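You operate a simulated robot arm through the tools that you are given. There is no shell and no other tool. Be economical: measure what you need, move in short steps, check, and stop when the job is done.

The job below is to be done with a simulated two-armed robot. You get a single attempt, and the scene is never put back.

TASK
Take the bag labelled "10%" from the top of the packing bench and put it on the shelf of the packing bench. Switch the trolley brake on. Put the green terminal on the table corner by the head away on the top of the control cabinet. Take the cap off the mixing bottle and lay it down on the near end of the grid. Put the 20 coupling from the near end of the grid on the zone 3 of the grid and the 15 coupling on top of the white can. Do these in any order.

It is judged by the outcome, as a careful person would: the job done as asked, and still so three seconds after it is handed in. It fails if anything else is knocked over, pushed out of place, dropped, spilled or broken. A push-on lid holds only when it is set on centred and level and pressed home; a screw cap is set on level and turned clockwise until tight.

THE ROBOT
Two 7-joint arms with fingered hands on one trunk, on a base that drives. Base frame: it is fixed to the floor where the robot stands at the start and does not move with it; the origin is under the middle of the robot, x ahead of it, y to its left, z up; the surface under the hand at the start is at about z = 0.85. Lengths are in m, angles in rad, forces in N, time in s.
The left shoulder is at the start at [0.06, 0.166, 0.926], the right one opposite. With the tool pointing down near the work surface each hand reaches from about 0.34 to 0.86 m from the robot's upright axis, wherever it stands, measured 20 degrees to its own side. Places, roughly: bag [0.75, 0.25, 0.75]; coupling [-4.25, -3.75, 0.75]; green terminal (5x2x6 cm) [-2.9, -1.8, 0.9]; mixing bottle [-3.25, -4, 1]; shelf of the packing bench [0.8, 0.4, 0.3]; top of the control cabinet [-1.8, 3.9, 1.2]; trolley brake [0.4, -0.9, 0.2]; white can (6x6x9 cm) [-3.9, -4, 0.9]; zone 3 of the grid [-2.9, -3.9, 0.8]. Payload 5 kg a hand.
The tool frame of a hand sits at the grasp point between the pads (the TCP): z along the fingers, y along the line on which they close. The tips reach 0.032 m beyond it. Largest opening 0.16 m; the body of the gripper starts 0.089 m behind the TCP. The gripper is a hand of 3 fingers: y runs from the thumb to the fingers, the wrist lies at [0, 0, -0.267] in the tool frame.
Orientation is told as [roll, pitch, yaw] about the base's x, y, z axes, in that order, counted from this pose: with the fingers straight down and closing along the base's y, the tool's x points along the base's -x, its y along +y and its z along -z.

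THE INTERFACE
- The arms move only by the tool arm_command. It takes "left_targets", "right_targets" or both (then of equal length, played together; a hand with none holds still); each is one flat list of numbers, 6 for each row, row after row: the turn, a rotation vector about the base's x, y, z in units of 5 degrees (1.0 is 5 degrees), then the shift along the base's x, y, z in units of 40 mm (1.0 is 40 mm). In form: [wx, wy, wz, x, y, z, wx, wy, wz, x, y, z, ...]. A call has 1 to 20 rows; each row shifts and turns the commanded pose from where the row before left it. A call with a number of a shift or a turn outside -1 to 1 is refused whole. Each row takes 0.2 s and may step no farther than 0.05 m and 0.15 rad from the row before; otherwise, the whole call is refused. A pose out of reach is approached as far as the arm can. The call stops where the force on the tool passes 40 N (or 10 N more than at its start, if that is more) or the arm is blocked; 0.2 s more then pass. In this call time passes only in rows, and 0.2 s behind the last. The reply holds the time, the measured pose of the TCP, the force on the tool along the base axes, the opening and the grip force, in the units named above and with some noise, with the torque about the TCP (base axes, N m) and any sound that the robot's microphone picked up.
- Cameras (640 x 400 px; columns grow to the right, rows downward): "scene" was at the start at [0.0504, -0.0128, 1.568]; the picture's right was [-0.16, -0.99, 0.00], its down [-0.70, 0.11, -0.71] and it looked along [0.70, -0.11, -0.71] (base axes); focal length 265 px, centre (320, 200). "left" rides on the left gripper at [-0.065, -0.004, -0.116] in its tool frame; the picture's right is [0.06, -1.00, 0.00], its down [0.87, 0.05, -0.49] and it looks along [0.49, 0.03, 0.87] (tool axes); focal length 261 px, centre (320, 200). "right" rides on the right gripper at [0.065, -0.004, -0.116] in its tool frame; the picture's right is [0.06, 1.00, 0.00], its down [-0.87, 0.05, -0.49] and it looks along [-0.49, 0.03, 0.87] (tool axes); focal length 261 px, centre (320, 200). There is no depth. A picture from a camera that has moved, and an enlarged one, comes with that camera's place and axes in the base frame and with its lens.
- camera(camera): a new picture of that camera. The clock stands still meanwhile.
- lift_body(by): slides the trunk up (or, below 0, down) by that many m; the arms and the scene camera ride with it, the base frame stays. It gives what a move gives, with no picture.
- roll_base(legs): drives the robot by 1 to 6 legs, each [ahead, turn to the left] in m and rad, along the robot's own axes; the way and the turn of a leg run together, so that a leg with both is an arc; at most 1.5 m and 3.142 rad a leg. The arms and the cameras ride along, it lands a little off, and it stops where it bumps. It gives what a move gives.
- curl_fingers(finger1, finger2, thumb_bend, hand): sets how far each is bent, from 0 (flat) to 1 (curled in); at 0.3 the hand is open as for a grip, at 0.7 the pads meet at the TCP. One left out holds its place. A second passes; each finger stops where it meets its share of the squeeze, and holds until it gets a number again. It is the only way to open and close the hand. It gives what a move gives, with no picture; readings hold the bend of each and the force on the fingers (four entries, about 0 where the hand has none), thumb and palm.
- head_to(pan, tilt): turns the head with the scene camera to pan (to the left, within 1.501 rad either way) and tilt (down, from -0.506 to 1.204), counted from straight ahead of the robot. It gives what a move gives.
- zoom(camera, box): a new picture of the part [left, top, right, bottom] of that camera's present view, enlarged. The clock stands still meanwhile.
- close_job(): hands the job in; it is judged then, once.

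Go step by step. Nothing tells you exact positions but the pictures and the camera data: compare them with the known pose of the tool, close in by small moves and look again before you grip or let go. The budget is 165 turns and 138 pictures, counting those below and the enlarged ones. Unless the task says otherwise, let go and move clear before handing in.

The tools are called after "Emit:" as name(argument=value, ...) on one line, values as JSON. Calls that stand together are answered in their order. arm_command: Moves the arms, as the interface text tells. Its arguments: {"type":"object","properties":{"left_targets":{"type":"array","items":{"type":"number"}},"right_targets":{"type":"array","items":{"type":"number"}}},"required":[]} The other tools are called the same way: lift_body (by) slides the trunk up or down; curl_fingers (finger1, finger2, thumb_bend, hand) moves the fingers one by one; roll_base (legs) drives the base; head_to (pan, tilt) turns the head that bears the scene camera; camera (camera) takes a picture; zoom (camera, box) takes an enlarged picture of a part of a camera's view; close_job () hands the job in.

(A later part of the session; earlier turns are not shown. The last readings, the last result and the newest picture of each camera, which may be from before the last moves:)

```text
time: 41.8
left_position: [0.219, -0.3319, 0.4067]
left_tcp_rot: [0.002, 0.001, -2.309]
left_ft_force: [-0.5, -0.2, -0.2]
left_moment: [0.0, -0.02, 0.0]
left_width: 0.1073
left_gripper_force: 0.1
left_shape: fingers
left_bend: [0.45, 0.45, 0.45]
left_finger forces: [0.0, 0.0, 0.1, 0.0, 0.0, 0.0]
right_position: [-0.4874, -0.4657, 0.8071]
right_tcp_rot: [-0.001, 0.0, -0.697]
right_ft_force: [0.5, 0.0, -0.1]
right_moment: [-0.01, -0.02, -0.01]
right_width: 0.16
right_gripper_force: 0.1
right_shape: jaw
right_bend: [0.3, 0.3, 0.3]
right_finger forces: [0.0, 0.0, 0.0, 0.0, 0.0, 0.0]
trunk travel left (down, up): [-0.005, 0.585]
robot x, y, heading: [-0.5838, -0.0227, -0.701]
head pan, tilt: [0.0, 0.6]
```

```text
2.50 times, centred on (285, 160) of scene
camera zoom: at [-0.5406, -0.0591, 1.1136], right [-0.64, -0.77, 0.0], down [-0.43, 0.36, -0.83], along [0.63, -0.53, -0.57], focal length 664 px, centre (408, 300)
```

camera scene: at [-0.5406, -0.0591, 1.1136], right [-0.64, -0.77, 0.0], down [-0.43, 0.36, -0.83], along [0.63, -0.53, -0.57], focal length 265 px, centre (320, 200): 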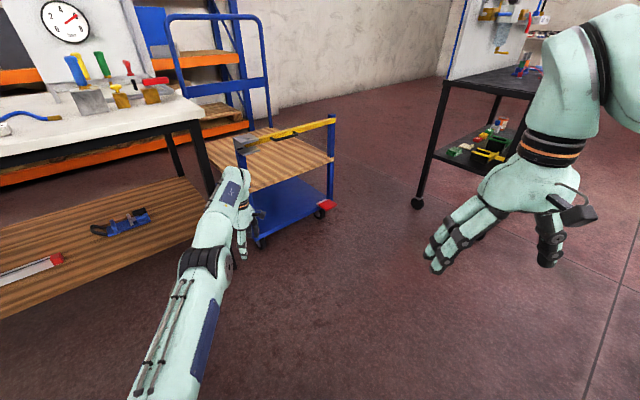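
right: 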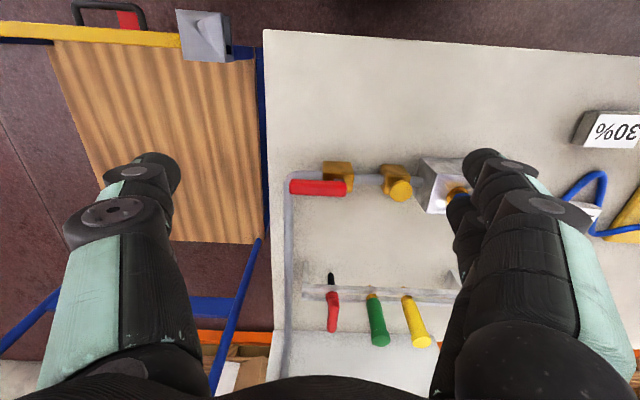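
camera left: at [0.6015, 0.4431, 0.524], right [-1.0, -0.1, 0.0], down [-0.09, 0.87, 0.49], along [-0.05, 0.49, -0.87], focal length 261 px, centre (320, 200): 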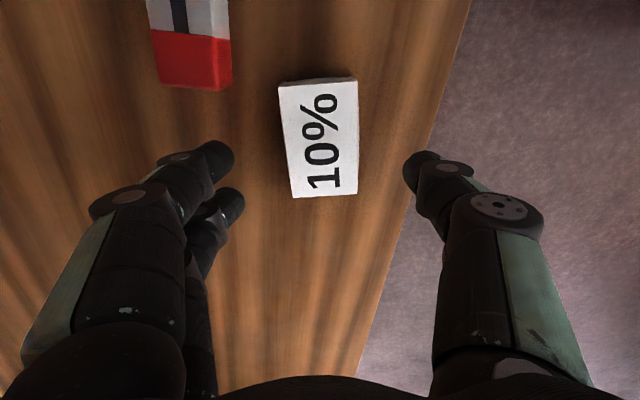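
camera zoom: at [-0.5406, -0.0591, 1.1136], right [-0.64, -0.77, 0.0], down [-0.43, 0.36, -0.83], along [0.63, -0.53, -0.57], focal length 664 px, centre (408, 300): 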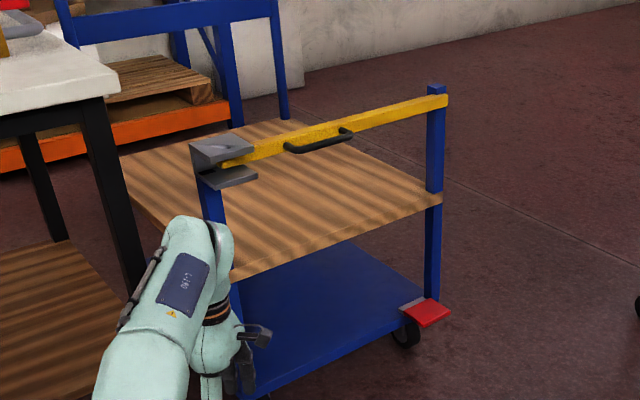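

Emit:
arm_command(left_targets=[0, 0, 0, -0.93, 0.36, 0.8, 0, 0, 0, -0.93, 0.36, 0.8, 0, 0, 0, -0.93, 0.36, 0.8, 0, 0, 0, -0.93, 0.36, 0.8, 0, 0, 0, -0.93, 0.36, 0.8, 0, 0, 0, -0.93, 0.36, 0.8, 0, 0, 0, -0.93, 0.36, 0.8, 0, 0, 0, -0.93, 0.36, 0.8])

Emit:
roll_base(legs=[[0, -0.4], [0.75, 0], [0, 1.1]])

Emit:
head_to(pan=-0.3, tilt=0.9)

Emit:
camera(camera="scene")

```text
refused: row 1 steps farther than a row can; nothing moved
```

```text
time: 48.3
left_position: [0.506, -1.1127, 0.4058]
left_tcp_rot: [0.002, -0.006, -2.454]
left_ft_force: [0.9, 0.1, 0.1]
left_moment: [0.04, 0.01, 0.02]
left_width: 0.1073
left_gripper_force: 0.1
left_shape: fingers
left_bend: [0.45, 0.45, 0.45]
left_finger forces: [0.0, 0.1, 0.1, 0.0, 0.0, 0.0]
right_position: [-0.1952, -1.1445, 0.8071]
right_tcp_rot: [0.0, 0.0, -0.817]
right_ft_force: [0.2, -0.4, -0.6]
right_moment: [-0.03, 0.03, 0.01]
right_width: 0.1599
right_gripper_force: 0.0
right_shape: jaw
right_bend: [0.3, 0.3, 0.3]
right_finger forces: [0.0, 0.1, 0.0, 0.0, 0.1, 0.0]
trunk travel left (down, up): [-0.005, 0.585]
robot x, y, heading: [-0.2422, -0.6946, -0.824]
head pan, tilt: [0.0, 0.6]
stopped in leg 3: the robot was blocked; the commanded pose is now the measured one
```

```text
time: 49.1
left_position: [0.5063, -1.1122, 0.4076]
left_tcp_rot: [0.002, -0.002, -2.454]
left_ft_force: [0.8, -0.4, 0.4]
left_moment: [-0.01, -0.01, 0.0]
left_width: 0.1075
left_gripper_force: 0.0
left_shape: fingers
left_bend: [0.45, 0.45, 0.45]
left_finger forces: [0.1, 0.0, 0.0, 0.0, 0.0, 0.0]
right_position: [-0.1959, -1.1456, 0.8073]
right_tcp_rot: [0.001, 0.0, -0.817]
right_ft_force: [0.4, -0.1, 0.2]
right_moment: [-0.03, 0.02, 0.01]
right_width: 0.16
right_gripper_force: 0.1
right_shape: jaw
right_bend: [0.3, 0.3, 0.3]
right_finger forces: [0.0, 0.0, 0.0, 0.0, 0.0, 0.1]
trunk travel left (down, up): [-0.005, 0.585]
robot x, y, heading: [-0.24, -0.6894, -0.819]
head pan, tilt: [-0.3, 0.901]
```

```text
108 pictures are left
camera scene: at [-0.2284, -0.7395, 1.0889], right [-0.9, -0.43, 0.0], down [-0.34, 0.71, -0.62], along [0.27, -0.56, -0.78], focal length 265 px, centre (320, 200)
```

scene: 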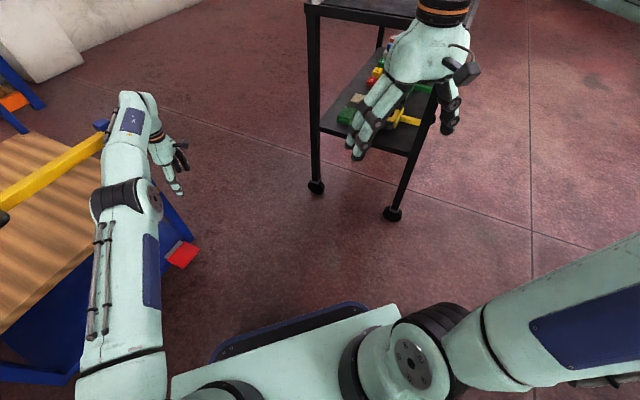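

The retraction was refused and the left forearm met the trolley post; I turn away a little, then fold the left arm in.

Emit:
roll_base(legs=[[0, -0.25]])

Emit:
camera(camera="scene")

```text
time: 50.4
left_position: [0.3784, -1.2863, 0.4066]
left_tcp_rot: [0.003, -0.006, -2.707]
left_ft_force: [0.2, 0.3, 0.2]
left_moment: [0.02, -0.03, 0.0]
left_width: 0.1074
left_gripper_force: 0.0
left_shape: fingers
left_bend: [0.45, 0.45, 0.45]
left_finger forces: [0.0, 0.0, 0.0, 0.1, 0.0, 0.0]
right_position: [-0.3105, -1.1422, 0.8075]
right_tcp_rot: [0.001, 0.0, -1.071]
right_ft_force: [-0.1, 0.3, -0.3]
right_moment: [0.02, 0.03, -0.04]
right_width: 0.16
right_gripper_force: 0.0
right_shape: jaw
right_bend: [0.3, 0.3, 0.3]
right_finger forces: [0.0, 0.0, 0.0, 0.0, 0.0, 0.0]
trunk travel left (down, up): [-0.005, 0.585]
robot x, y, heading: [-0.242, -0.695, -1.076]
head pan, tilt: [-0.3, 0.901]
```

```text
107 pictures are left
camera scene: at [-0.2401, -0.7409, 1.0887], right [-0.98, -0.19, 0.0], down [-0.15, 0.77, -0.62], along [0.12, -0.61, -0.78], focal length 265 px, centre (320, 200)
```

scene: 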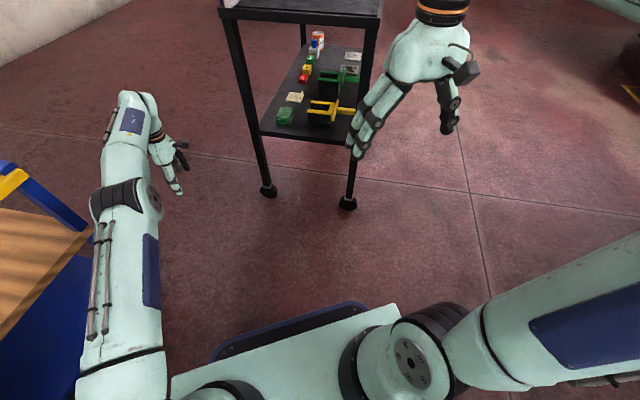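

Emit:
arm_command(left_targets=[0, 0, 0, -0.65, 0.62, 0.5, 0, 0, 0, -0.65, 0.62, 0.5, 0, 0, 0, -0.65, 0.62, 0.5, 0, 0, 0, -0.65, 0.62, 0.5, 0, 0, 0, -0.65, 0.62, 0.5, 0, 0, 0, -0.65, 0.62, 0.5, 0, 0, 0, -0.65, 0.62, 0.5, 0, 0, 0, -0.65, 0.62, 0.5, 0, 0, 0, -0.65, 0.62, 0.5, 0, 0, 0, -0.65, 0.62, 0.5])

Emit:
camera(camera="scene")

```text
time: 52.6
left_position: [0.1194, -1.0386, 0.6042]
left_tcp_rot: [0.0, -0.004, -2.708]
left_ft_force: [0.0, -1.0, -0.7]
left_moment: [0.03, 0.0, 0.0]
left_width: 0.1076
left_gripper_force: 0.1
left_shape: fingers
left_bend: [0.45, 0.45, 0.45]
left_finger forces: [0.0, 0.0, 0.0, 0.0, 0.0, 0.1]
right_position: [-0.3112, -1.1417, 0.8069]
right_tcp_rot: [0.0, 0.0, -1.068]
right_ft_force: [0.4, 0.0, -0.5]
right_moment: [0.06, 0.0, 0.0]
right_width: 0.1601
right_gripper_force: 0.0
right_shape: jaw
right_bend: [0.3, 0.3, 0.3]
right_finger forces: [0.2, 0.0, 0.0, 0.1, 0.0, 0.1]
trunk travel left (down, up): [-0.005, 0.585]
robot x, y, heading: [-0.2407, -0.6942, -1.076]
head pan, tilt: [-0.3, 0.901]
```

```text
106 pictures are left
camera scene: at [-0.2399, -0.7411, 1.0887], right [-0.98, -0.19, 0.0], down [-0.15, 0.77, -0.62], along [0.12, -0.61, -0.78], focal length 265 px, centre (320, 200)
```

scene: 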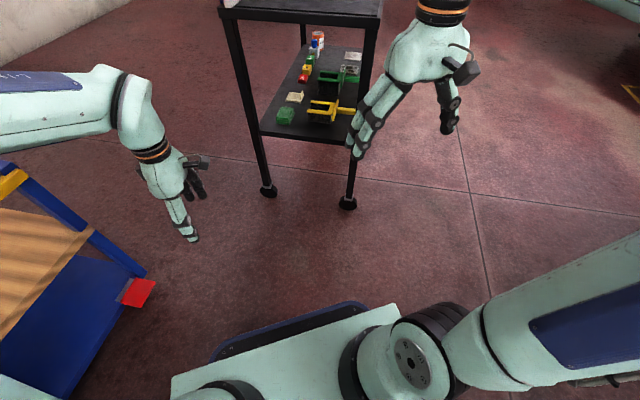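

Emit:
roll_base(legs=[[0, 1.05]])

Emit:
head_to(pan=-0.3, tilt=0.8)

Emit:
camera(camera="scene")

```text
time: 55.7
left_position: [0.2381, -0.5521, 0.6042]
left_tcp_rot: [0.001, -0.005, -1.653]
left_ft_force: [0.9, 0.5, -0.4]
left_moment: [-0.01, -0.01, -0.02]
left_width: 0.1078
left_gripper_force: 0.0
left_shape: fingers
left_bend: [0.45, 0.45, 0.45]
left_finger forces: [0.0, 0.1, 0.1, 0.0, 0.0, 0.0]
right_position: [0.114, -0.9763, 0.807]
right_tcp_rot: [0.001, -0.001, -0.018]
right_ft_force: [-0.6, 0.0, -0.4]
right_moment: [0.01, 0.03, -0.03]
right_width: 0.1597
right_gripper_force: 0.1
right_shape: jaw
right_bend: [0.3, 0.3, 0.3]
right_finger forces: [0.0, 0.0, 0.0, 0.0, 0.0, 0.1]
trunk travel left (down, up): [-0.005, 0.585]
robot x, y, heading: [-0.2381, -0.6905, -0.025]
head pan, tilt: [-0.3, 0.901]
```

```text
time: 56.4
left_position: [0.2385, -0.5526, 0.6027]
left_tcp_rot: [0.002, -0.006, -1.653]
left_ft_force: [0.2, -0.2, 0.1]
left_moment: [-0.01, -0.01, 0.01]
left_width: 0.1074
left_gripper_force: 0.1
left_shape: fingers
left_bend: [0.45, 0.45, 0.45]
left_finger forces: [0.0, 0.0, 0.1, 0.0, 0.0, 0.0]
right_position: [0.1136, -0.9755, 0.8071]
right_tcp_rot: [-0.001, -0.001, -0.018]
right_ft_force: [-0.3, 0.6, 0.5]
right_moment: [0.03, 0.02, 0.0]
right_width: 0.1599
right_gripper_force: 0.0
right_shape: jaw
right_bend: [0.3, 0.3, 0.3]
right_finger forces: [0.0, 0.0, 0.1, 0.0, 0.0, 0.0]
trunk travel left (down, up): [-0.005, 0.585]
robot x, y, heading: [-0.238, -0.6902, -0.025]
head pan, tilt: [-0.3, 0.799]
```

```text
105 pictures are left
camera scene: at [-0.194, -0.718, 1.0967], right [-0.32, -0.95, 0.0], down [-0.68, 0.23, -0.7], along [0.66, -0.22, -0.72], focal length 265 px, centre (320, 200)
```

scene: 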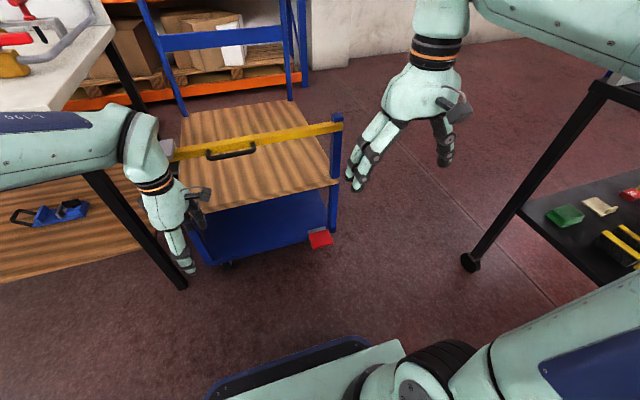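

Emit:
zoom(camera="scene", box=[270, 190, 370, 270])

Emit:
curl_fingers(hand="right", finger1=0.68, finger2=0.68, thumb_bend=0.68)

```text
5.00 times, centred on (320, 230) of scene
camera zoom: at [-0.194, -0.718, 1.0967], right [-0.32, -0.95, 0.0], down [-0.68, 0.23, -0.7], along [0.66, -0.22, -0.72], focal length 1327 px, centre (320, 50)
```

zoom: 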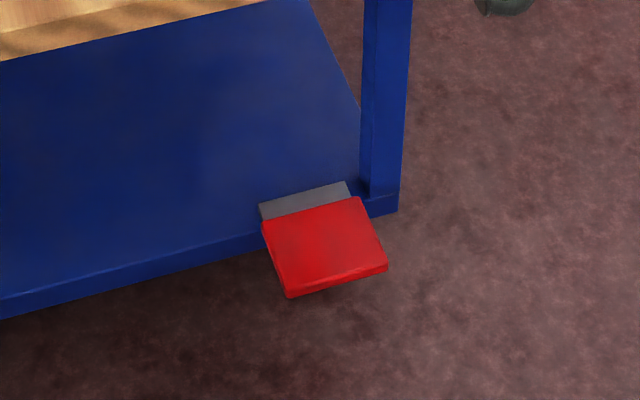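

```text
time: 57.4
left_position: [0.2375, -0.5527, 0.6042]
left_tcp_rot: [0.002, -0.005, -1.655]
left_ft_force: [0.2, 0.3, 0.3]
left_moment: [0.0, -0.01, -0.02]
left_width: 0.1076
left_gripper_force: 0.1
left_shape: fingers
left_bend: [0.45, 0.45, 0.45]
left_finger forces: [0.1, 0.1, 0.1, 0.0, 0.0, 0.1]
right_position: [0.1145, -0.9748, 0.8074]
right_tcp_rot: [-0.001, 0.001, -0.019]
right_ft_force: [0.4, -1.3, -0.2]
right_moment: [0.0, 0.02, -0.01]
right_width: 0.0192
right_gripper_force: 0.1
right_shape: fingers
right_bend: [0.68, 0.68, 0.68]
right_finger forces: [0.0, 0.0, 0.0, 0.1, 0.0, 0.0]
trunk travel left (down, up): [-0.005, 0.585]
robot x, y, heading: [-0.2427, -0.6942, -0.025]
head pan, tilt: [-0.3, 0.799]
```

Emit:
roll_base(legs=[[-0.15, 0]])

Emit:
arm_command(right_targets=[0, -1, 0, 0.6, 0.1, -0.85, 0, -1, 0, 0.6, 0.1, -0.85, 0, -1, 0, 0.6, 0.1, -0.85, 0, -1, 0, 0.6, 0.1, -0.85, 0, -1, 0, 0.6, 0.1, -0.85, 0, -1, 0, 0.6, 0.1, -0.85, 0, -1, 0, 0.6, 0.1, -0.85, 0, -1, 0, 0.6, 0.1, -0.85, 0, -1, 0, 0.6, 0.1, -0.85, 0, 0, 0, 0.6, 0.1, -0.85, 0, 0, 0, 0.6, 0.1, -0.85])

Emit:
camera(camera="scene")

Emit:
camera(camera="right")

```text
time: 58.8
left_position: [0.0837, -0.5485, 0.6031]
left_tcp_rot: [0.004, -0.004, -1.657]
left_ft_force: [0.1, 0.2, 0.3]
left_moment: [0.04, 0.02, 0.0]
left_width: 0.1074
left_gripper_force: 0.0
left_shape: fingers
left_bend: [0.45, 0.45, 0.45]
left_finger forces: [0.1, 0.1, 0.0, 0.0, 0.1, 0.0]
right_position: [-0.0376, -0.973, 0.8069]
right_tcp_rot: [0.001, -0.001, -0.019]
right_ft_force: [0.0, 0.1, -0.1]
right_moment: [0.01, 0.03, -0.01]
right_width: 0.0192
right_gripper_force: 0.1
right_shape: fingers
right_bend: [0.68, 0.68, 0.68]
right_finger forces: [0.0, 0.0, 0.0, 0.0, 0.1, 0.2]
trunk travel left (down, up): [-0.005, 0.585]
robot x, y, heading: [-0.3976, -0.6943, -0.024]
head pan, tilt: [-0.3, 0.799]
```

```text
time: 61.2
left_position: [0.0851, -0.5473, 0.6044]
left_tcp_rot: [0.001, -0.006, -1.655]
left_ft_force: [-1.0, -0.5, 0.1]
left_moment: [-0.01, -0.05, 0.01]
left_width: 0.1074
left_gripper_force: 0.1
left_shape: fingers
left_bend: [0.45, 0.45, 0.45]
left_finger forces: [0.0, 0.1, 0.0, 0.1, 0.0, 0.1]
right_position: [0.2274, -0.9284, 0.4323]
right_tcp_rot: [0.023, -0.785, -0.031]
right_ft_force: [1.2, 0.2, 0.3]
right_moment: [0.0, 0.03, 0.0]
right_width: 0.0188
right_gripper_force: 0.0
right_shape: fingers
right_bend: [0.68, 0.68, 0.68]
right_finger forces: [0.0, 0.0, 0.0, 0.0, 0.0, 0.0]
trunk travel left (down, up): [-0.005, 0.585]
robot x, y, heading: [-0.3927, -0.691, -0.024]
head pan, tilt: [-0.3, 0.799]
```

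```text
103 pictures are left
camera scene: at [-0.3477, -0.7141, 1.0968], right [-0.32, -0.95, 0.0], down [-0.68, 0.23, -0.7], along [0.66, -0.22, -0.72], focal length 265 px, centre (320, 200)
```

scene: 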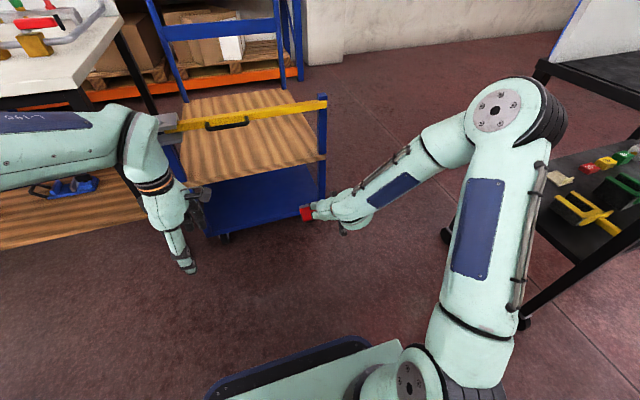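

```text
102 pictures are left
camera right: at [0.1002, -0.9302, 0.4691], right [-0.03, 1.0, -0.03], down [0.27, 0.03, 0.96], along [0.96, 0.02, -0.27], focal length 261 px, centre (320, 200)
```

right: 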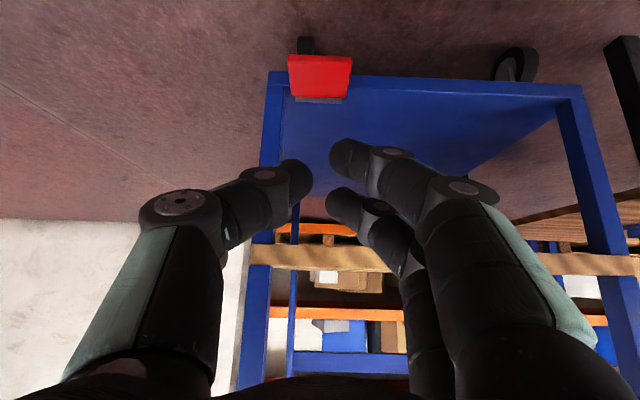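

Emit:
arm_command(right_targets=[0, 0, 0, 0.8, 0, -0.75, 0, 0, 0, 0.8, 0, -0.75, 0, 0, 0, 0.8, 0, -0.75, 0, 0, 0, 0.8, 0, -0.75, 0, 0, 0, 0.8, 0, -0.75])

Emit:
zoom(camera="scene", box=[260, 160, 400, 260])

Emit:
camera(camera="right")

```text
time: 62.4
left_position: [0.0849, -0.5492, 0.6028]
left_tcp_rot: [0.002, -0.006, -1.658]
left_ft_force: [-0.4, 0.9, -0.1]
left_moment: [0.0, -0.03, 0.0]
left_width: 0.1075
left_gripper_force: 0.0
left_shape: fingers
left_bend: [0.45, 0.45, 0.45]
left_finger forces: [0.1, 0.0, 0.0, 0.0, 0.1, 0.1]
right_position: [0.385, -0.9266, 0.2844]
right_tcp_rot: [0.019, -0.785, -0.027]
right_ft_force: [-0.5, -0.7, 0.4]
right_moment: [0.02, 0.02, -0.01]
right_width: 0.0189
right_gripper_force: 0.1
right_shape: fingers
right_bend: [0.68, 0.68, 0.68]
right_finger forces: [0.1, 0.0, 0.0, 0.0, 0.1, 0.1]
trunk travel left (down, up): [-0.005, 0.585]
robot x, y, heading: [-0.392, -0.6874, -0.031]
head pan, tilt: [-0.3, 0.799]
```

```text
4.00 times, centred on (330, 210) of scene
camera zoom: at [-0.3476, -0.7143, 1.0968], right [-0.32, -0.95, 0.0], down [-0.68, 0.23, -0.7], along [0.66, -0.22, -0.72], focal length 1062 px, centre (280, 160)
```

zoom: 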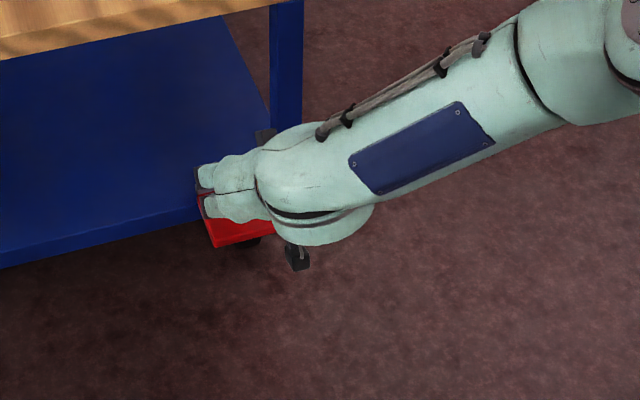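

```text
100 pictures are left
camera right: at [0.2578, -0.9295, 0.3204], right [-0.03, 1.0, -0.03], down [0.27, 0.04, 0.96], along [0.96, 0.02, -0.27], focal length 261 px, centre (320, 200)
```

right: 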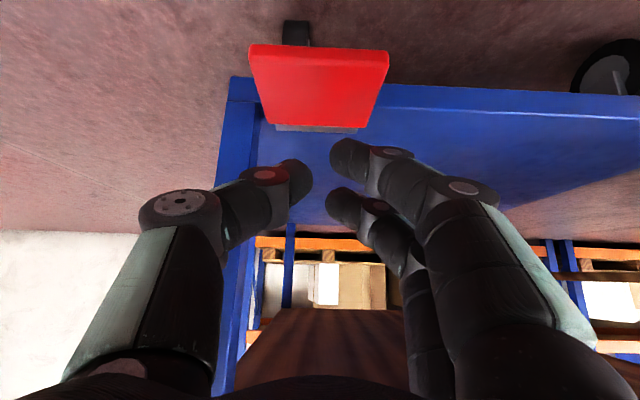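

Emit:
arm_command(right_targets=[0, 0, 0, 0.1, 0, -0.8, 0, 0, 0, 0.1, 0, -0.8, 0, 0, 0, 0, 0, -0.4, 0, 0, 0, 0, 0, -0.4, 0, 0, 0, 0, 0, -0.4, 0, 0, 0, 0, 0, -0.4])

Emit:
camera(camera="right")

```text
time: 63.5
left_position: [0.0833, -0.5475, 0.6049]
left_tcp_rot: [0.001, -0.005, -1.654]
left_ft_force: [0.1, 1.6, 0.5]
left_moment: [-0.06, -0.05, 0.02]
left_width: 0.1075
left_gripper_force: 0.0
left_shape: fingers
left_bend: [0.45, 0.45, 0.45]
left_finger forces: [0.0, 0.0, 0.0, 0.1, 0.1, 0.0]
right_position: [0.4002, -0.9208, 0.1958]
right_tcp_rot: [0.011, -0.801, -0.005]
right_ft_force: [-10.9, 1.6, 20.2]
right_moment: [-0.38, 0.64, -0.25]
right_width: 0.0112
right_gripper_force: 10.7
right_shape: fingers
right_bend: [0.73, 0.68, 0.68]
right_finger forces: [12.6, 0.0, 0.1, 0.0, 8.4, 0.1]
right hand out of reach, approached as far as the arm can: row 5
trunk travel left (down, up): [-0.005, 0.585]
robot x, y, heading: [-0.3965, -0.6892, -0.024]
head pan, tilt: [-0.3, 0.799]
stopped in row 5 (right hand): the force on the tool passed its limit at 59 N (the readings are from after the stop); the commanded pose is now the measured one
```

```text
99 pictures are left
camera right: at [0.2713, -0.9248, 0.2301], right [-0.05, 1.0, -0.04], down [0.25, 0.05, 0.97], along [0.97, 0.04, -0.25], focal length 261 px, centre (320, 200)
```

right: 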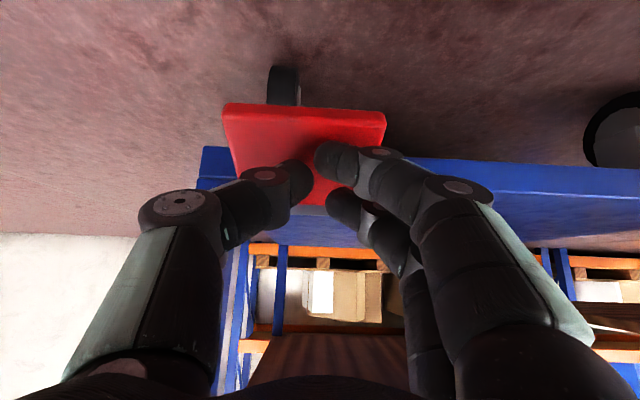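

Emit:
arm_command(right_targets=[0, 0, 0, -0.1, 0, 0.8, 0, 0, 0, -0.2, 0, 0.9, 0, 0, 0, -0.8, 0, 0.6, 0, 0, 0, -0.8, 0, 0.6, 0, 0, 0, -0.8, 0, 0.6])

Emit:
camera(camera="right")

Emit:
zoom(camera="scene", box=[260, 160, 360, 240])

```text
time: 64.7
left_position: [0.0835, -0.5488, 0.6039]
left_tcp_rot: [0.001, -0.005, -1.653]
left_ft_force: [-0.4, -0.1, 0.5]
left_moment: [0.07, 0.03, -0.01]
left_width: 0.1075
left_gripper_force: 0.0
left_shape: fingers
left_bend: [0.45, 0.45, 0.45]
left_finger forces: [0.1, 0.0, 0.0, 0.1, 0.0, 0.0]
right_position: [0.289, -0.9252, 0.3297]
right_tcp_rot: [0.023, -0.794, -0.021]
right_ft_force: [0.0, 0.2, -0.7]
right_moment: [0.0, -0.01, 0.0]
right_width: 0.018
right_gripper_force: 0.2
right_shape: fingers
right_bend: [0.68, 0.68, 0.68]
right_finger forces: [0.0, 0.0, 0.0, 0.0, 0.0, 0.0]
trunk travel left (down, up): [-0.005, 0.585]
robot x, y, heading: [-0.397, -0.6873, -0.024]
head pan, tilt: [-0.3, 0.799]
```

```text
98 pictures are left
camera right: at [0.1615, -0.9278, 0.3659], right [-0.04, 1.0, -0.03], down [0.26, 0.04, 0.97], along [0.97, 0.03, -0.26], focal length 261 px, centre (320, 200)
```

right: 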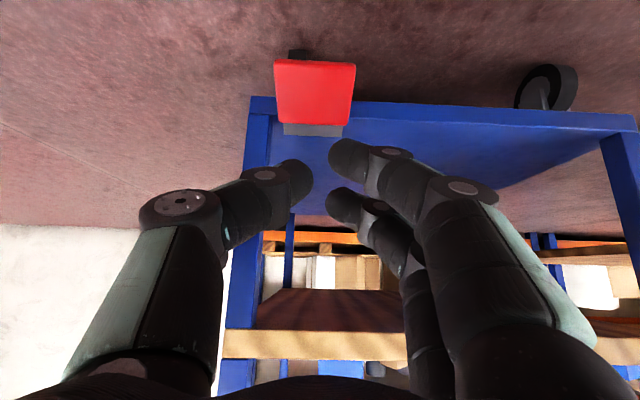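

```text
5.00 times, centred on (310, 200) of scene
camera zoom: at [-0.3471, -0.7145, 1.0966], right [-0.32, -0.95, 0.0], down [-0.68, 0.23, -0.7], along [0.66, -0.22, -0.72], focal length 1327 px, centre (370, 200)
```

zoom: 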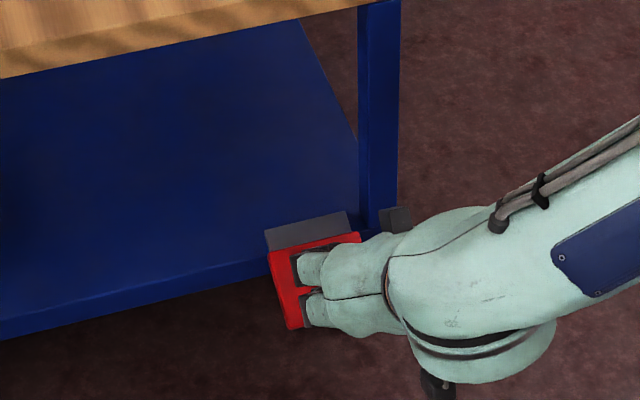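

The pedal now sits visibly lower (about 3 cm at its outer edge). I back off and check it in a clear view.

Emit:
roll_base(legs=[[-0.3, 0]])

Emit:
lift_body(by=0.4)

Emit:
head_to(pan=-0.15, tilt=0.8)

Emit:
zoom(camera="scene", box=[220, 60, 420, 260])

```text
time: 66.7
left_position: [-0.2158, -0.5441, 0.6034]
left_tcp_rot: [0.001, -0.003, -1.659]
left_ft_force: [0.4, 0.2, 0.6]
left_moment: [0.0, 0.04, 0.0]
left_width: 0.1077
left_gripper_force: 0.0
left_shape: fingers
left_bend: [0.45, 0.45, 0.45]
left_finger forces: [0.0, 0.1, 0.0, 0.1, 0.0, 0.0]
right_position: [-0.0135, -0.9178, 0.3304]
right_tcp_rot: [0.024, -0.795, -0.027]
right_ft_force: [0.5, 0.8, 0.7]
right_moment: [-0.02, 0.01, -0.03]
right_width: 0.018
right_gripper_force: 0.1
right_shape: fingers
right_bend: [0.68, 0.68, 0.68]
right_finger forces: [0.0, 0.0, 0.0, 0.0, 0.1, 0.0]
trunk travel left (down, up): [-0.005, 0.585]
robot x, y, heading: [-0.693, -0.6797, -0.036]
head pan, tilt: [-0.3, 0.799]
```

```text
time: 70.5
left_position: [-0.2174, -0.5418, 1.0027]
left_tcp_rot: [0.001, -0.002, -1.66]
left_ft_force: [-1.1, 0.3, 0.0]
left_moment: [0.0, 0.02, -0.03]
left_width: 0.1074
left_gripper_force: 0.0
left_shape: fingers
left_bend: [0.45, 0.45, 0.45]
left_finger forces: [0.0, 0.1, 0.0, 0.0, 0.0, 0.0]
right_position: [-0.0131, -0.919, 0.73]
right_tcp_rot: [0.024, -0.794, -0.025]
right_ft_force: [-0.8, 0.2, -0.4]
right_moment: [-0.01, 0.0, 0.03]
right_width: 0.018
right_gripper_force: 0.1
right_shape: fingers
right_bend: [0.68, 0.68, 0.68]
right_finger forces: [0.0, 0.1, 0.1, 0.0, 0.0, 0.0]
trunk travel left (down, up): [-0.405, 0.185]
robot x, y, heading: [-0.6947, -0.6813, -0.028]
head pan, tilt: [-0.3, 0.799]
```

```text
time: 71.2
left_position: [-0.2164, -0.5423, 1.004]
left_tcp_rot: [0.003, -0.005, -1.658]
left_ft_force: [-0.1, -0.3, 0.2]
left_moment: [-0.03, 0.01, 0.0]
left_width: 0.1073
left_gripper_force: 0.0
left_shape: fingers
left_bend: [0.45, 0.45, 0.45]
left_finger forces: [0.0, 0.0, 0.0, 0.1, 0.0, 0.0]
right_position: [-0.0139, -0.9189, 0.7303]
right_tcp_rot: [0.023, -0.796, -0.025]
right_ft_force: [-0.7, 0.4, 0.5]
right_moment: [0.0, -0.01, 0.04]
right_width: 0.018
right_gripper_force: 0.0
right_shape: fingers
right_bend: [0.68, 0.68, 0.68]
right_finger forces: [0.1, 0.1, 0.0, 0.0, 0.0, 0.0]
trunk travel left (down, up): [-0.405, 0.185]
robot x, y, heading: [-0.696, -0.6807, -0.025]
head pan, tilt: [-0.15, 0.799]
```

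```text
2.00 times, centred on (320, 160) of scene
camera zoom: at [-0.646, -0.6949, 1.4967], right [-0.18, -0.98, 0.0], down [-0.71, 0.13, -0.7], along [0.69, -0.12, -0.72], focal length 531 px, centre (320, 280)
```

zoom: 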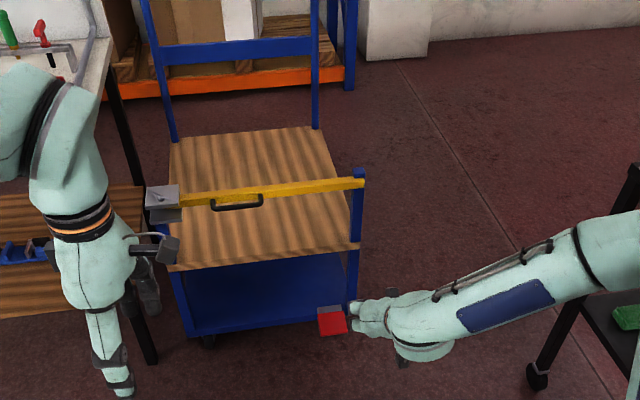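

Emit:
arm_command(right_targets=[0, 1, 0, -0.6, 0.05, 0.8, 0, 1, 0, -0.6, 0.05, 0.8, 0, 1, 0, -0.6, 0.05, 0.8, 0, 1, 0, -0.6, 0.05, 0.8, 0, 1, 0, -0.6, 0.05, 0.8, 0, 1, 0, -0.6, 0.05, 0.8, 0, 1, 0, -0.6, 0.05, 0.8, 0, 1, 0, -0.6, 0.05, 0.8, 0, 1, 0, -0.6, 0.05, 0.8])

Emit:
curl_fingers(hand="right", finger1=0.3, finger2=0.3, thumb_bend=0.3)

Emit:
roll_base(legs=[[0, -2.64]])

Emit:
head_to(pan=0, tilt=0.35)

Emit:
camera(camera="scene")

```text
time: 73.2
left_position: [-0.2174, -0.541, 1.0041]
left_tcp_rot: [0.002, -0.006, -1.66]
left_ft_force: [-1.5, -0.4, 0.7]
left_moment: [0.0, 0.01, -0.03]
left_width: 0.1075
left_gripper_force: 0.0
left_shape: fingers
left_bend: [0.45, 0.45, 0.45]
left_finger forces: [0.1, 0.1, 0.0, 0.1, 0.0, 0.0]
right_position: [-0.2311, -0.9007, 1.0196]
right_tcp_rot: [0.006, -0.009, -0.017]
right_ft_force: [0.2, 0.3, 0.3]
right_moment: [-0.01, -0.02, -0.01]
right_width: 0.018
right_gripper_force: 0.1
right_shape: fingers
right_bend: [0.68, 0.68, 0.68]
right_finger forces: [0.0, 0.1, 0.0, 0.0, 0.0, 0.0]
trunk travel left (down, up): [-0.405, 0.185]
robot x, y, heading: [-0.6927, -0.6804, -0.029]
head pan, tilt: [-0.15, 0.799]
```

```text
time: 74.2
left_position: [-0.2171, -0.5421, 1.0044]
left_tcp_rot: [0.001, -0.007, -1.662]
left_ft_force: [-0.1, 0.1, -0.2]
left_moment: [0.02, 0.02, 0.0]
left_width: 0.1075
left_gripper_force: 0.0
left_shape: fingers
left_bend: [0.45, 0.45, 0.45]
left_finger forces: [0.0, 0.0, 0.0, 0.0, 0.1, 0.0]
right_position: [-0.2304, -0.9016, 1.0195]
right_tcp_rot: [0.005, -0.01, -0.017]
right_ft_force: [-0.2, 0.1, 0.4]
right_moment: [0.0, -0.02, 0.0]
right_width: 0.1673
right_gripper_force: 0.1
right_shape: fingers
right_bend: [0.3, 0.3, 0.3]
right_finger forces: [0.0, 0.0, 0.1, 0.0, 0.0, 0.0]
trunk travel left (down, up): [-0.405, 0.185]
robot x, y, heading: [-0.6932, -0.6785, -0.029]
head pan, tilt: [-0.15, 0.799]
```

```text
time: 81.1
left_position: [-1.055, -1.0262, 1.0037]
left_tcp_rot: [0.002, -0.004, 1.962]
left_ft_force: [0.8, 0.2, -1.0]
left_moment: [0.0, 0.01, 0.06]
left_width: 0.1075
left_gripper_force: 0.1
left_shape: fingers
left_bend: [0.45, 0.45, 0.45]
left_finger forces: [0.0, 0.0, 0.1, 0.0, 0.0, 0.0]
right_position: [-1.2101, -0.7023, 1.0187]
right_tcp_rot: [0.005, -0.01, -2.679]
right_ft_force: [-0.3, 0.2, -0.4]
right_moment: [0.01, 0.0, -0.02]
right_width: 0.1678
right_gripper_force: 0.0
right_shape: fingers
right_bend: [0.3, 0.3, 0.3]
right_finger forces: [0.0, 0.1, 0.1, 0.1, 0.0, 0.0]
trunk travel left (down, up): [-0.405, 0.185]
robot x, y, heading: [-0.6986, -0.6808, -2.686]
head pan, tilt: [-0.15, 0.799]
```

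```text
time: 82.0
left_position: [-1.0558, -1.0264, 1.0045]
left_tcp_rot: [0.001, -0.005, 1.961]
left_ft_force: [-0.6, -0.6, -0.5]
left_moment: [0.0, 0.02, 0.05]
left_width: 0.1078
left_gripper_force: 0.0
left_shape: fingers
left_bend: [0.45, 0.45, 0.45]
left_finger forces: [0.0, 0.1, 0.0, 0.0, 0.0, 0.0]
right_position: [-1.2097, -0.7016, 1.0195]
right_tcp_rot: [0.006, -0.012, -2.679]
right_ft_force: [-0.5, 0.3, 0.0]
right_moment: [-0.02, 0.02, 0.02]
right_width: 0.1677
right_gripper_force: 0.1
right_shape: fingers
right_bend: [0.3, 0.3, 0.3]
right_finger forces: [0.0, 0.0, 0.0, 0.0, 0.0, 0.0]
trunk travel left (down, up): [-0.405, 0.185]
robot x, y, heading: [-0.6986, -0.6815, -2.689]
head pan, tilt: [0.0, 0.351]
```

```text
95 pictures are left
camera scene: at [-0.7524, -0.7089, 1.5363], right [-0.44, 0.9, 0.0], down [0.31, 0.15, -0.94], along [-0.84, -0.41, -0.34], focal length 265 px, centre (320, 200)
```

scene: 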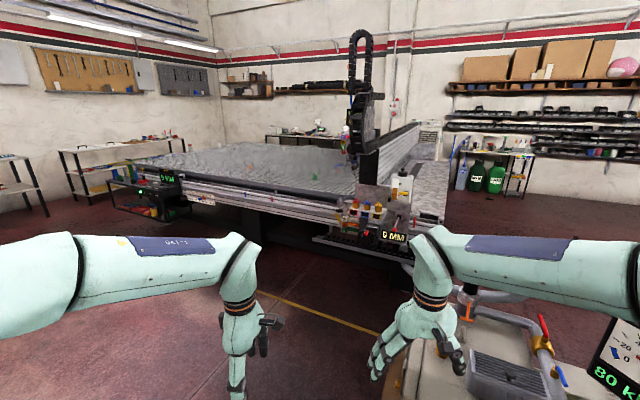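

Emit:
zoom(camera="scene", box=[300, 140, 460, 270])

Emit:
zoom(camera="scene", box=[80, 110, 340, 230])

```text
3.08 times, centred on (380, 205) of scene
camera zoom: at [-0.7524, -0.7089, 1.5363], right [-0.44, 0.9, 0.0], down [0.31, 0.15, -0.94], along [-0.84, -0.41, -0.34], focal length 817 px, centre (135, 185)
```

zoom: 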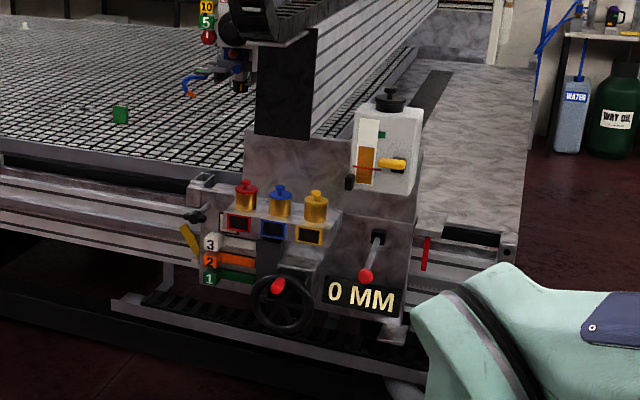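

```text
2.46 times, centred on (210, 170) of scene
camera zoom: at [-0.7524, -0.7089, 1.5363], right [-0.44, 0.9, 0.0], down [0.31, 0.15, -0.94], along [-0.84, -0.41, -0.34], focal length 653 px, centre (591, 274)
```

zoom: 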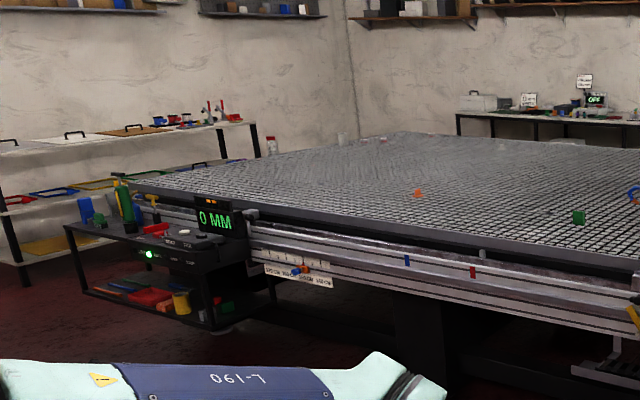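

Emit:
roll_base(legs=[[0, 0.4], [0.95, 0], [0.8, 0], [0, -0.85]])

Emit:
head_to(pan=-0.1, tilt=0.6)

Emit:
camera(camera="scene")

```text
time: 94.5
left_position: [-2.35, -2.1739, 1.0032]
left_tcp_rot: [0.002, -0.004, 1.53]
left_ft_force: [0.2, 0.9, 0.9]
left_moment: [0.01, -0.01, 0.01]
left_width: 0.1076
left_gripper_force: 0.2
left_shape: fingers
left_bend: [0.45, 0.45, 0.45]
left_finger forces: [0.1, 0.0, 0.0, 0.0, 0.1, 0.0]
right_position: [-2.3541, -1.8152, 1.0206]
right_tcp_rot: [0.006, -0.01, -3.111]
right_ft_force: [1.0, 0.4, -0.2]
right_moment: [0.01, 0.01, 0.0]
right_width: 0.1676
right_gripper_force: 0.0
right_shape: fingers
right_bend: [0.3, 0.3, 0.3]
right_finger forces: [0.0, 0.0, 0.0, 0.1, 0.0, 0.0]
trunk travel left (down, up): [-0.405, 0.185]
robot x, y, heading: [-1.8795, -2.0083, -3.125]
head pan, tilt: [0.0, 0.351]
```

```text
time: 95.2
left_position: [-2.3483, -2.1742, 1.0036]
left_tcp_rot: [0.0, -0.003, 1.53]
left_ft_force: [0.2, 0.1, -0.4]
left_moment: [0.02, 0.04, 0.0]
left_width: 0.1076
left_gripper_force: 0.2
left_shape: fingers
left_bend: [0.45, 0.45, 0.45]
left_finger forces: [0.0, 0.0, 0.1, 0.1, 0.0, 0.0]
right_position: [-2.3529, -1.8162, 1.0188]
right_tcp_rot: [0.006, -0.01, -3.112]
right_ft_force: [0.1, -0.1, 0.5]
right_moment: [0.02, 0.0, 0.02]
right_width: 0.1676
right_gripper_force: 0.0
right_shape: fingers
right_bend: [0.3, 0.3, 0.3]
right_finger forces: [0.0, 0.1, 0.0, 0.0, 0.0, 0.1]
trunk travel left (down, up): [-0.405, 0.185]
robot x, y, heading: [-1.881, -2.0128, -3.122]
head pan, tilt: [-0.099, 0.6]
```

```text
92 pictures are left
camera scene: at [-1.9364, -2.0048, 1.5136], right [0.08, 1.0, 0.0], down [0.56, -0.04, -0.83], along [-0.82, 0.07, -0.56], focal length 265 px, centre (320, 200)
```

scene: 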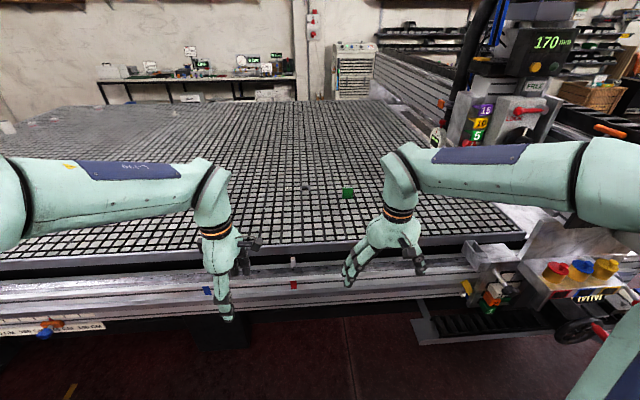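

Emit:
lift_body(by=0.12)

Emit:
roll_base(legs=[[0.27, 0]])

Emit:
head_to(pan=-0.25, tilt=0.75)

Emit:
camera(camera="scene")

Emit:
camera(camera="right")

```text
time: 96.8
left_position: [-2.3498, -2.1749, 1.1225]
left_tcp_rot: [0.0, -0.003, 1.531]
left_ft_force: [-0.3, -0.8, 0.4]
left_moment: [0.01, -0.02, 0.01]
left_width: 0.1078
left_gripper_force: 0.0
left_shape: fingers
left_bend: [0.45, 0.45, 0.45]
left_finger forces: [0.1, 0.0, 0.1, 0.1, 0.0, 0.0]
right_position: [-2.3544, -1.8161, 1.1398]
right_tcp_rot: [0.005, -0.011, -3.114]
right_ft_force: [0.7, -0.6, -0.4]
right_moment: [-0.02, 0.03, -0.03]
right_width: 0.1678
right_gripper_force: 0.1
right_shape: fingers
right_bend: [0.3, 0.3, 0.3]
right_finger forces: [0.1, 0.0, 0.0, 0.0, 0.1, 0.1]
trunk travel left (down, up): [-0.525, 0.065]
robot x, y, heading: [-1.8766, -2.013, -3.121]
head pan, tilt: [-0.099, 0.6]
```

```text
time: 98.7
left_position: [-2.6168, -2.1809, 1.1234]
left_tcp_rot: [-0.001, -0.006, 1.531]
left_ft_force: [0.1, -0.3, -0.2]
left_moment: [0.02, 0.0, -0.03]
left_width: 0.1077
left_gripper_force: 0.0
left_shape: fingers
left_bend: [0.45, 0.45, 0.45]
left_finger forces: [0.0, 0.0, 0.0, 0.0, 0.0, 0.1]
right_position: [-2.6213, -1.8233, 1.1387]
right_tcp_rot: [0.005, -0.009, -3.111]
right_ft_force: [0.0, 0.9, -0.5]
right_moment: [0.0, -0.04, -0.03]
right_width: 0.1677
right_gripper_force: 0.1
right_shape: fingers
right_bend: [0.3, 0.3, 0.3]
right_finger forces: [0.0, 0.1, 0.0, 0.0, 0.0, 0.1]
trunk travel left (down, up): [-0.525, 0.065]
robot x, y, heading: [-2.1438, -2.0181, -3.121]
head pan, tilt: [-0.099, 0.6]
```

```text
time: 99.3
left_position: [-2.6166, -2.1806, 1.1241]
left_tcp_rot: [-0.001, -0.003, 1.531]
left_ft_force: [0.0, -0.9, 0.2]
left_moment: [-0.04, -0.01, 0.0]
left_width: 0.1075
left_gripper_force: 0.0
left_shape: fingers
left_bend: [0.45, 0.45, 0.45]
left_finger forces: [0.0, 0.0, 0.0, 0.0, 0.1, 0.0]
right_position: [-2.6207, -1.8221, 1.1398]
right_tcp_rot: [0.006, -0.01, -3.109]
right_ft_force: [0.1, 1.0, 0.2]
right_moment: [-0.01, -0.01, 0.0]
right_width: 0.1678
right_gripper_force: 0.1
right_shape: fingers
right_bend: [0.3, 0.3, 0.3]
right_finger forces: [0.0, 0.1, 0.0, 0.0, 0.0, 0.1]
trunk travel left (down, up): [-0.525, 0.065]
robot x, y, heading: [-2.1445, -2.0176, -3.122]
head pan, tilt: [-0.25, 0.75]
```

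```text
91 pictures are left
camera scene: at [-2.1959, -1.9984, 1.6207], right [0.23, 0.97, 0.0], down [0.66, -0.15, -0.73], along [-0.71, 0.17, -0.68], focal length 265 px, centre (320, 200)
```

scene: 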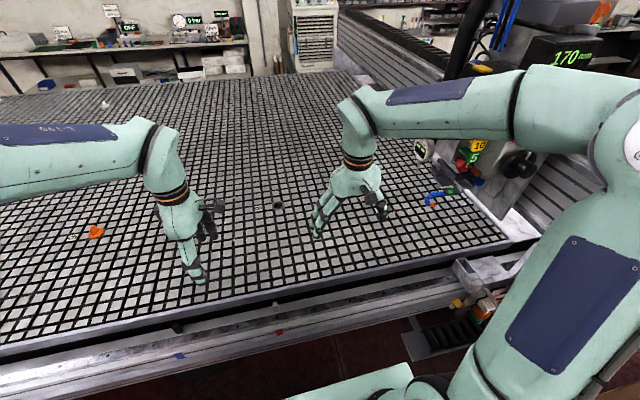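

```text
90 pictures are left
camera right: at [-2.5537, -1.8144, 1.2555], right [0.09, -1.0, 0.0], down [-0.86, -0.08, 0.5], along [-0.5, -0.05, -0.87], focal length 261 px, centre (320, 200)
```

right: 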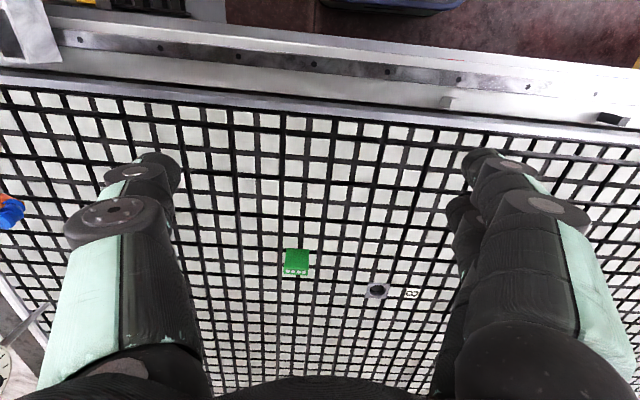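

Emit:
arm_command(right_targets=[0, 0, 1, -0.38, 0.03, -0.12, 0, 0, 1, -0.38, 0.03, -0.12, 0, 0, 1, -0.38, 0.03, -0.12, 0, 0, 1, -0.38, 0.03, -0.12, 0, 0, 1, -0.38, 0.03, -0.12, 0, 0, 1, -0.38, 0.03, -0.12, 0, 0, 1, -0.38, 0.03, -0.12, 0, 0, 1, -0.38, 0.03, -0.12, 0, 0, 1, -0.38, 0.03, -0.12, 0, 0, 1, -0.38, 0.03, -0.12, 0, 0, 1, -0.38, 0.03, -0.12, 0, 0, 1, -0.38, 0.03, -0.12, 0, 0, 1, -0.38, 0.03, -0.12, 0, 0, 1, -0.38, 0.03, -0.12, 0, 0, 1, -0.38, 0.03, -0.12, 0, 0, 1, -0.38, 0.03, -0.12, 0, 0, 1, -0.38, 0.03, -0.12, 0, 0, 1, -0.38, 0.03, -0.12])

Emit:
camera(camera="right")

```text
time: 103.2
left_position: [-2.6165, -2.1803, 1.1241]
left_tcp_rot: [0.001, -0.005, 1.529]
left_ft_force: [0.1, -0.4, 0.1]
left_moment: [-0.02, 0.02, -0.03]
left_width: 0.1077
left_gripper_force: 0.0
left_shape: fingers
left_bend: [0.45, 0.45, 0.45]
left_finger forces: [0.0, 0.1, 0.1, 0.1, 0.0, 0.0]
right_position: [-2.8545, -1.8015, 1.0645]
right_tcp_rot: [0.005, -0.011, -1.761]
right_ft_force: [1.0, -0.2, 1.2]
right_moment: [0.01, 0.02, 0.05]
right_width: 0.1679
right_gripper_force: 0.0
right_shape: fingers
right_bend: [0.3, 0.3, 0.3]
right_finger forces: [0.0, 0.1, 0.0, 0.0, 0.0, 0.1]
right hand out of reach, approached as far as the arm can: row 16, 17, 18
trunk travel left (down, up): [-0.525, 0.065]
robot x, y, heading: [-2.145, -2.0172, -3.123]
head pan, tilt: [-0.25, 0.75]
```

```text
89 pictures are left
camera right: at [-2.8463, -1.7345, 1.1816], right [0.99, -0.13, 0.0], down [-0.11, -0.86, 0.5], along [-0.06, -0.5, -0.87], focal length 261 px, centre (320, 200)
```

right: 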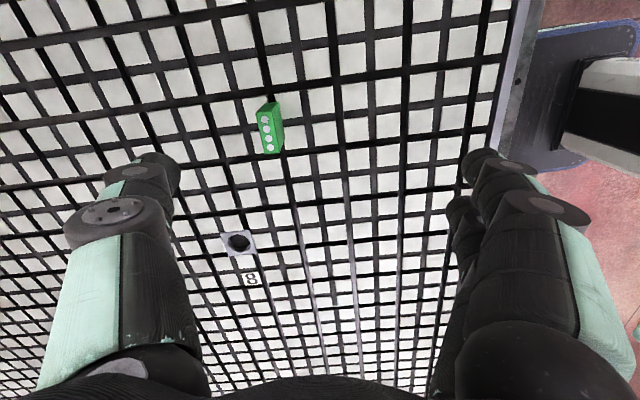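

Emit:
arm_command(right_targets=[0, 0, 0, -0.6, 0, -0.8, 0, 0, 0, -0.55, 0, -0.8, 0, 0, 0.8, 0, 0, 0, 0, 0, 0.8, 0, 0, 0, 0, 0, 0.6, 0, 0, 0])

Emit:
camera(camera="right")

```text
time: 104.3
left_position: [-2.6175, -2.1799, 1.124]
left_tcp_rot: [0.0, -0.003, 1.532]
left_ft_force: [-0.6, -0.5, -0.3]
left_moment: [0.04, 0.01, -0.02]
left_width: 0.1075
left_gripper_force: 0.1
left_shape: fingers
left_bend: [0.45, 0.45, 0.45]
left_finger forces: [0.1, 0.0, 0.1, 0.1, 0.0, 0.0]
right_position: [-2.8672, -1.8018, 1.0493]
right_tcp_rot: [0.003, -0.012, -1.762]
right_ft_force: [-0.1, -0.7, 0.4]
right_moment: [-0.01, 0.0, -0.03]
right_width: 0.1679
right_gripper_force: 0.0
right_shape: fingers
right_bend: [0.3, 0.3, 0.3]
right_finger forces: [0.0, 0.0, 0.1, 0.1, 0.0, 0.0]
right hand out of reach, approached as far as the arm can: row 1, 2, 3, 4, 5
trunk travel left (down, up): [-0.525, 0.065]
robot x, y, heading: [-2.1442, -2.017, -3.126]
head pan, tilt: [-0.25, 0.75]
```

```text
88 pictures are left
camera right: at [-2.8583, -1.7352, 1.1655], right [0.99, -0.13, 0.0], down [-0.11, -0.86, 0.5], along [-0.06, -0.5, -0.86], focal length 261 px, centre (320, 200)
```

right: 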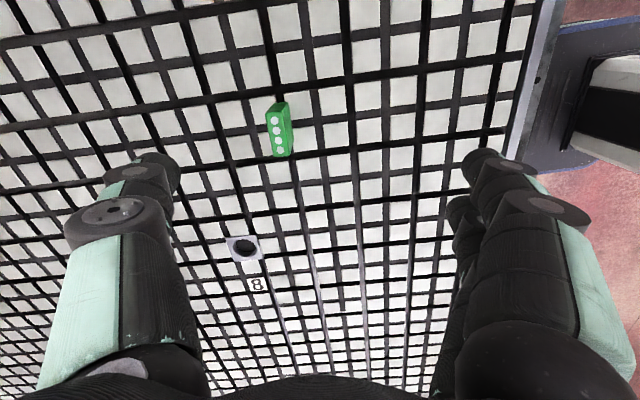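

Emit:
arm_command(right_targets=[0, 0, 0, 0, 0, -0.8, 0, 0, 0, 0, 0, -0.8, 0, 0, 0, -0.5, 0, 0, 0, 0, 0.6, 0, 0, 0])

```text
time: 105.3
left_position: [-2.6165, -2.1804, 1.1237]
left_tcp_rot: [0.002, -0.003, 1.531]
left_ft_force: [0.0, 0.4, 0.7]
left_moment: [-0.04, -0.02, 0.0]
left_width: 0.1077
left_gripper_force: 0.0
left_shape: fingers
left_bend: [0.45, 0.45, 0.45]
left_finger forces: [0.0, 0.0, 0.0, 0.1, 0.0, 0.0]
right_position: [-2.8889, -1.8031, 0.9852]
right_tcp_rot: [0.001, -0.011, -1.764]
right_ft_force: [1.0, 0.3, -0.1]
right_moment: [0.01, 0.0, 0.01]
right_width: 0.168
right_gripper_force: 0.0
right_shape: fingers
right_bend: [0.3, 0.3, 0.3]
right_finger forces: [0.2, 0.0, 0.0, 0.0, 0.0, 0.0]
right hand out of reach, approached as far as the arm can: row 4
trunk travel left (down, up): [-0.525, 0.065]
robot x, y, heading: [-2.1461, -2.0181, -3.119]
head pan, tilt: [-0.25, 0.75]
```

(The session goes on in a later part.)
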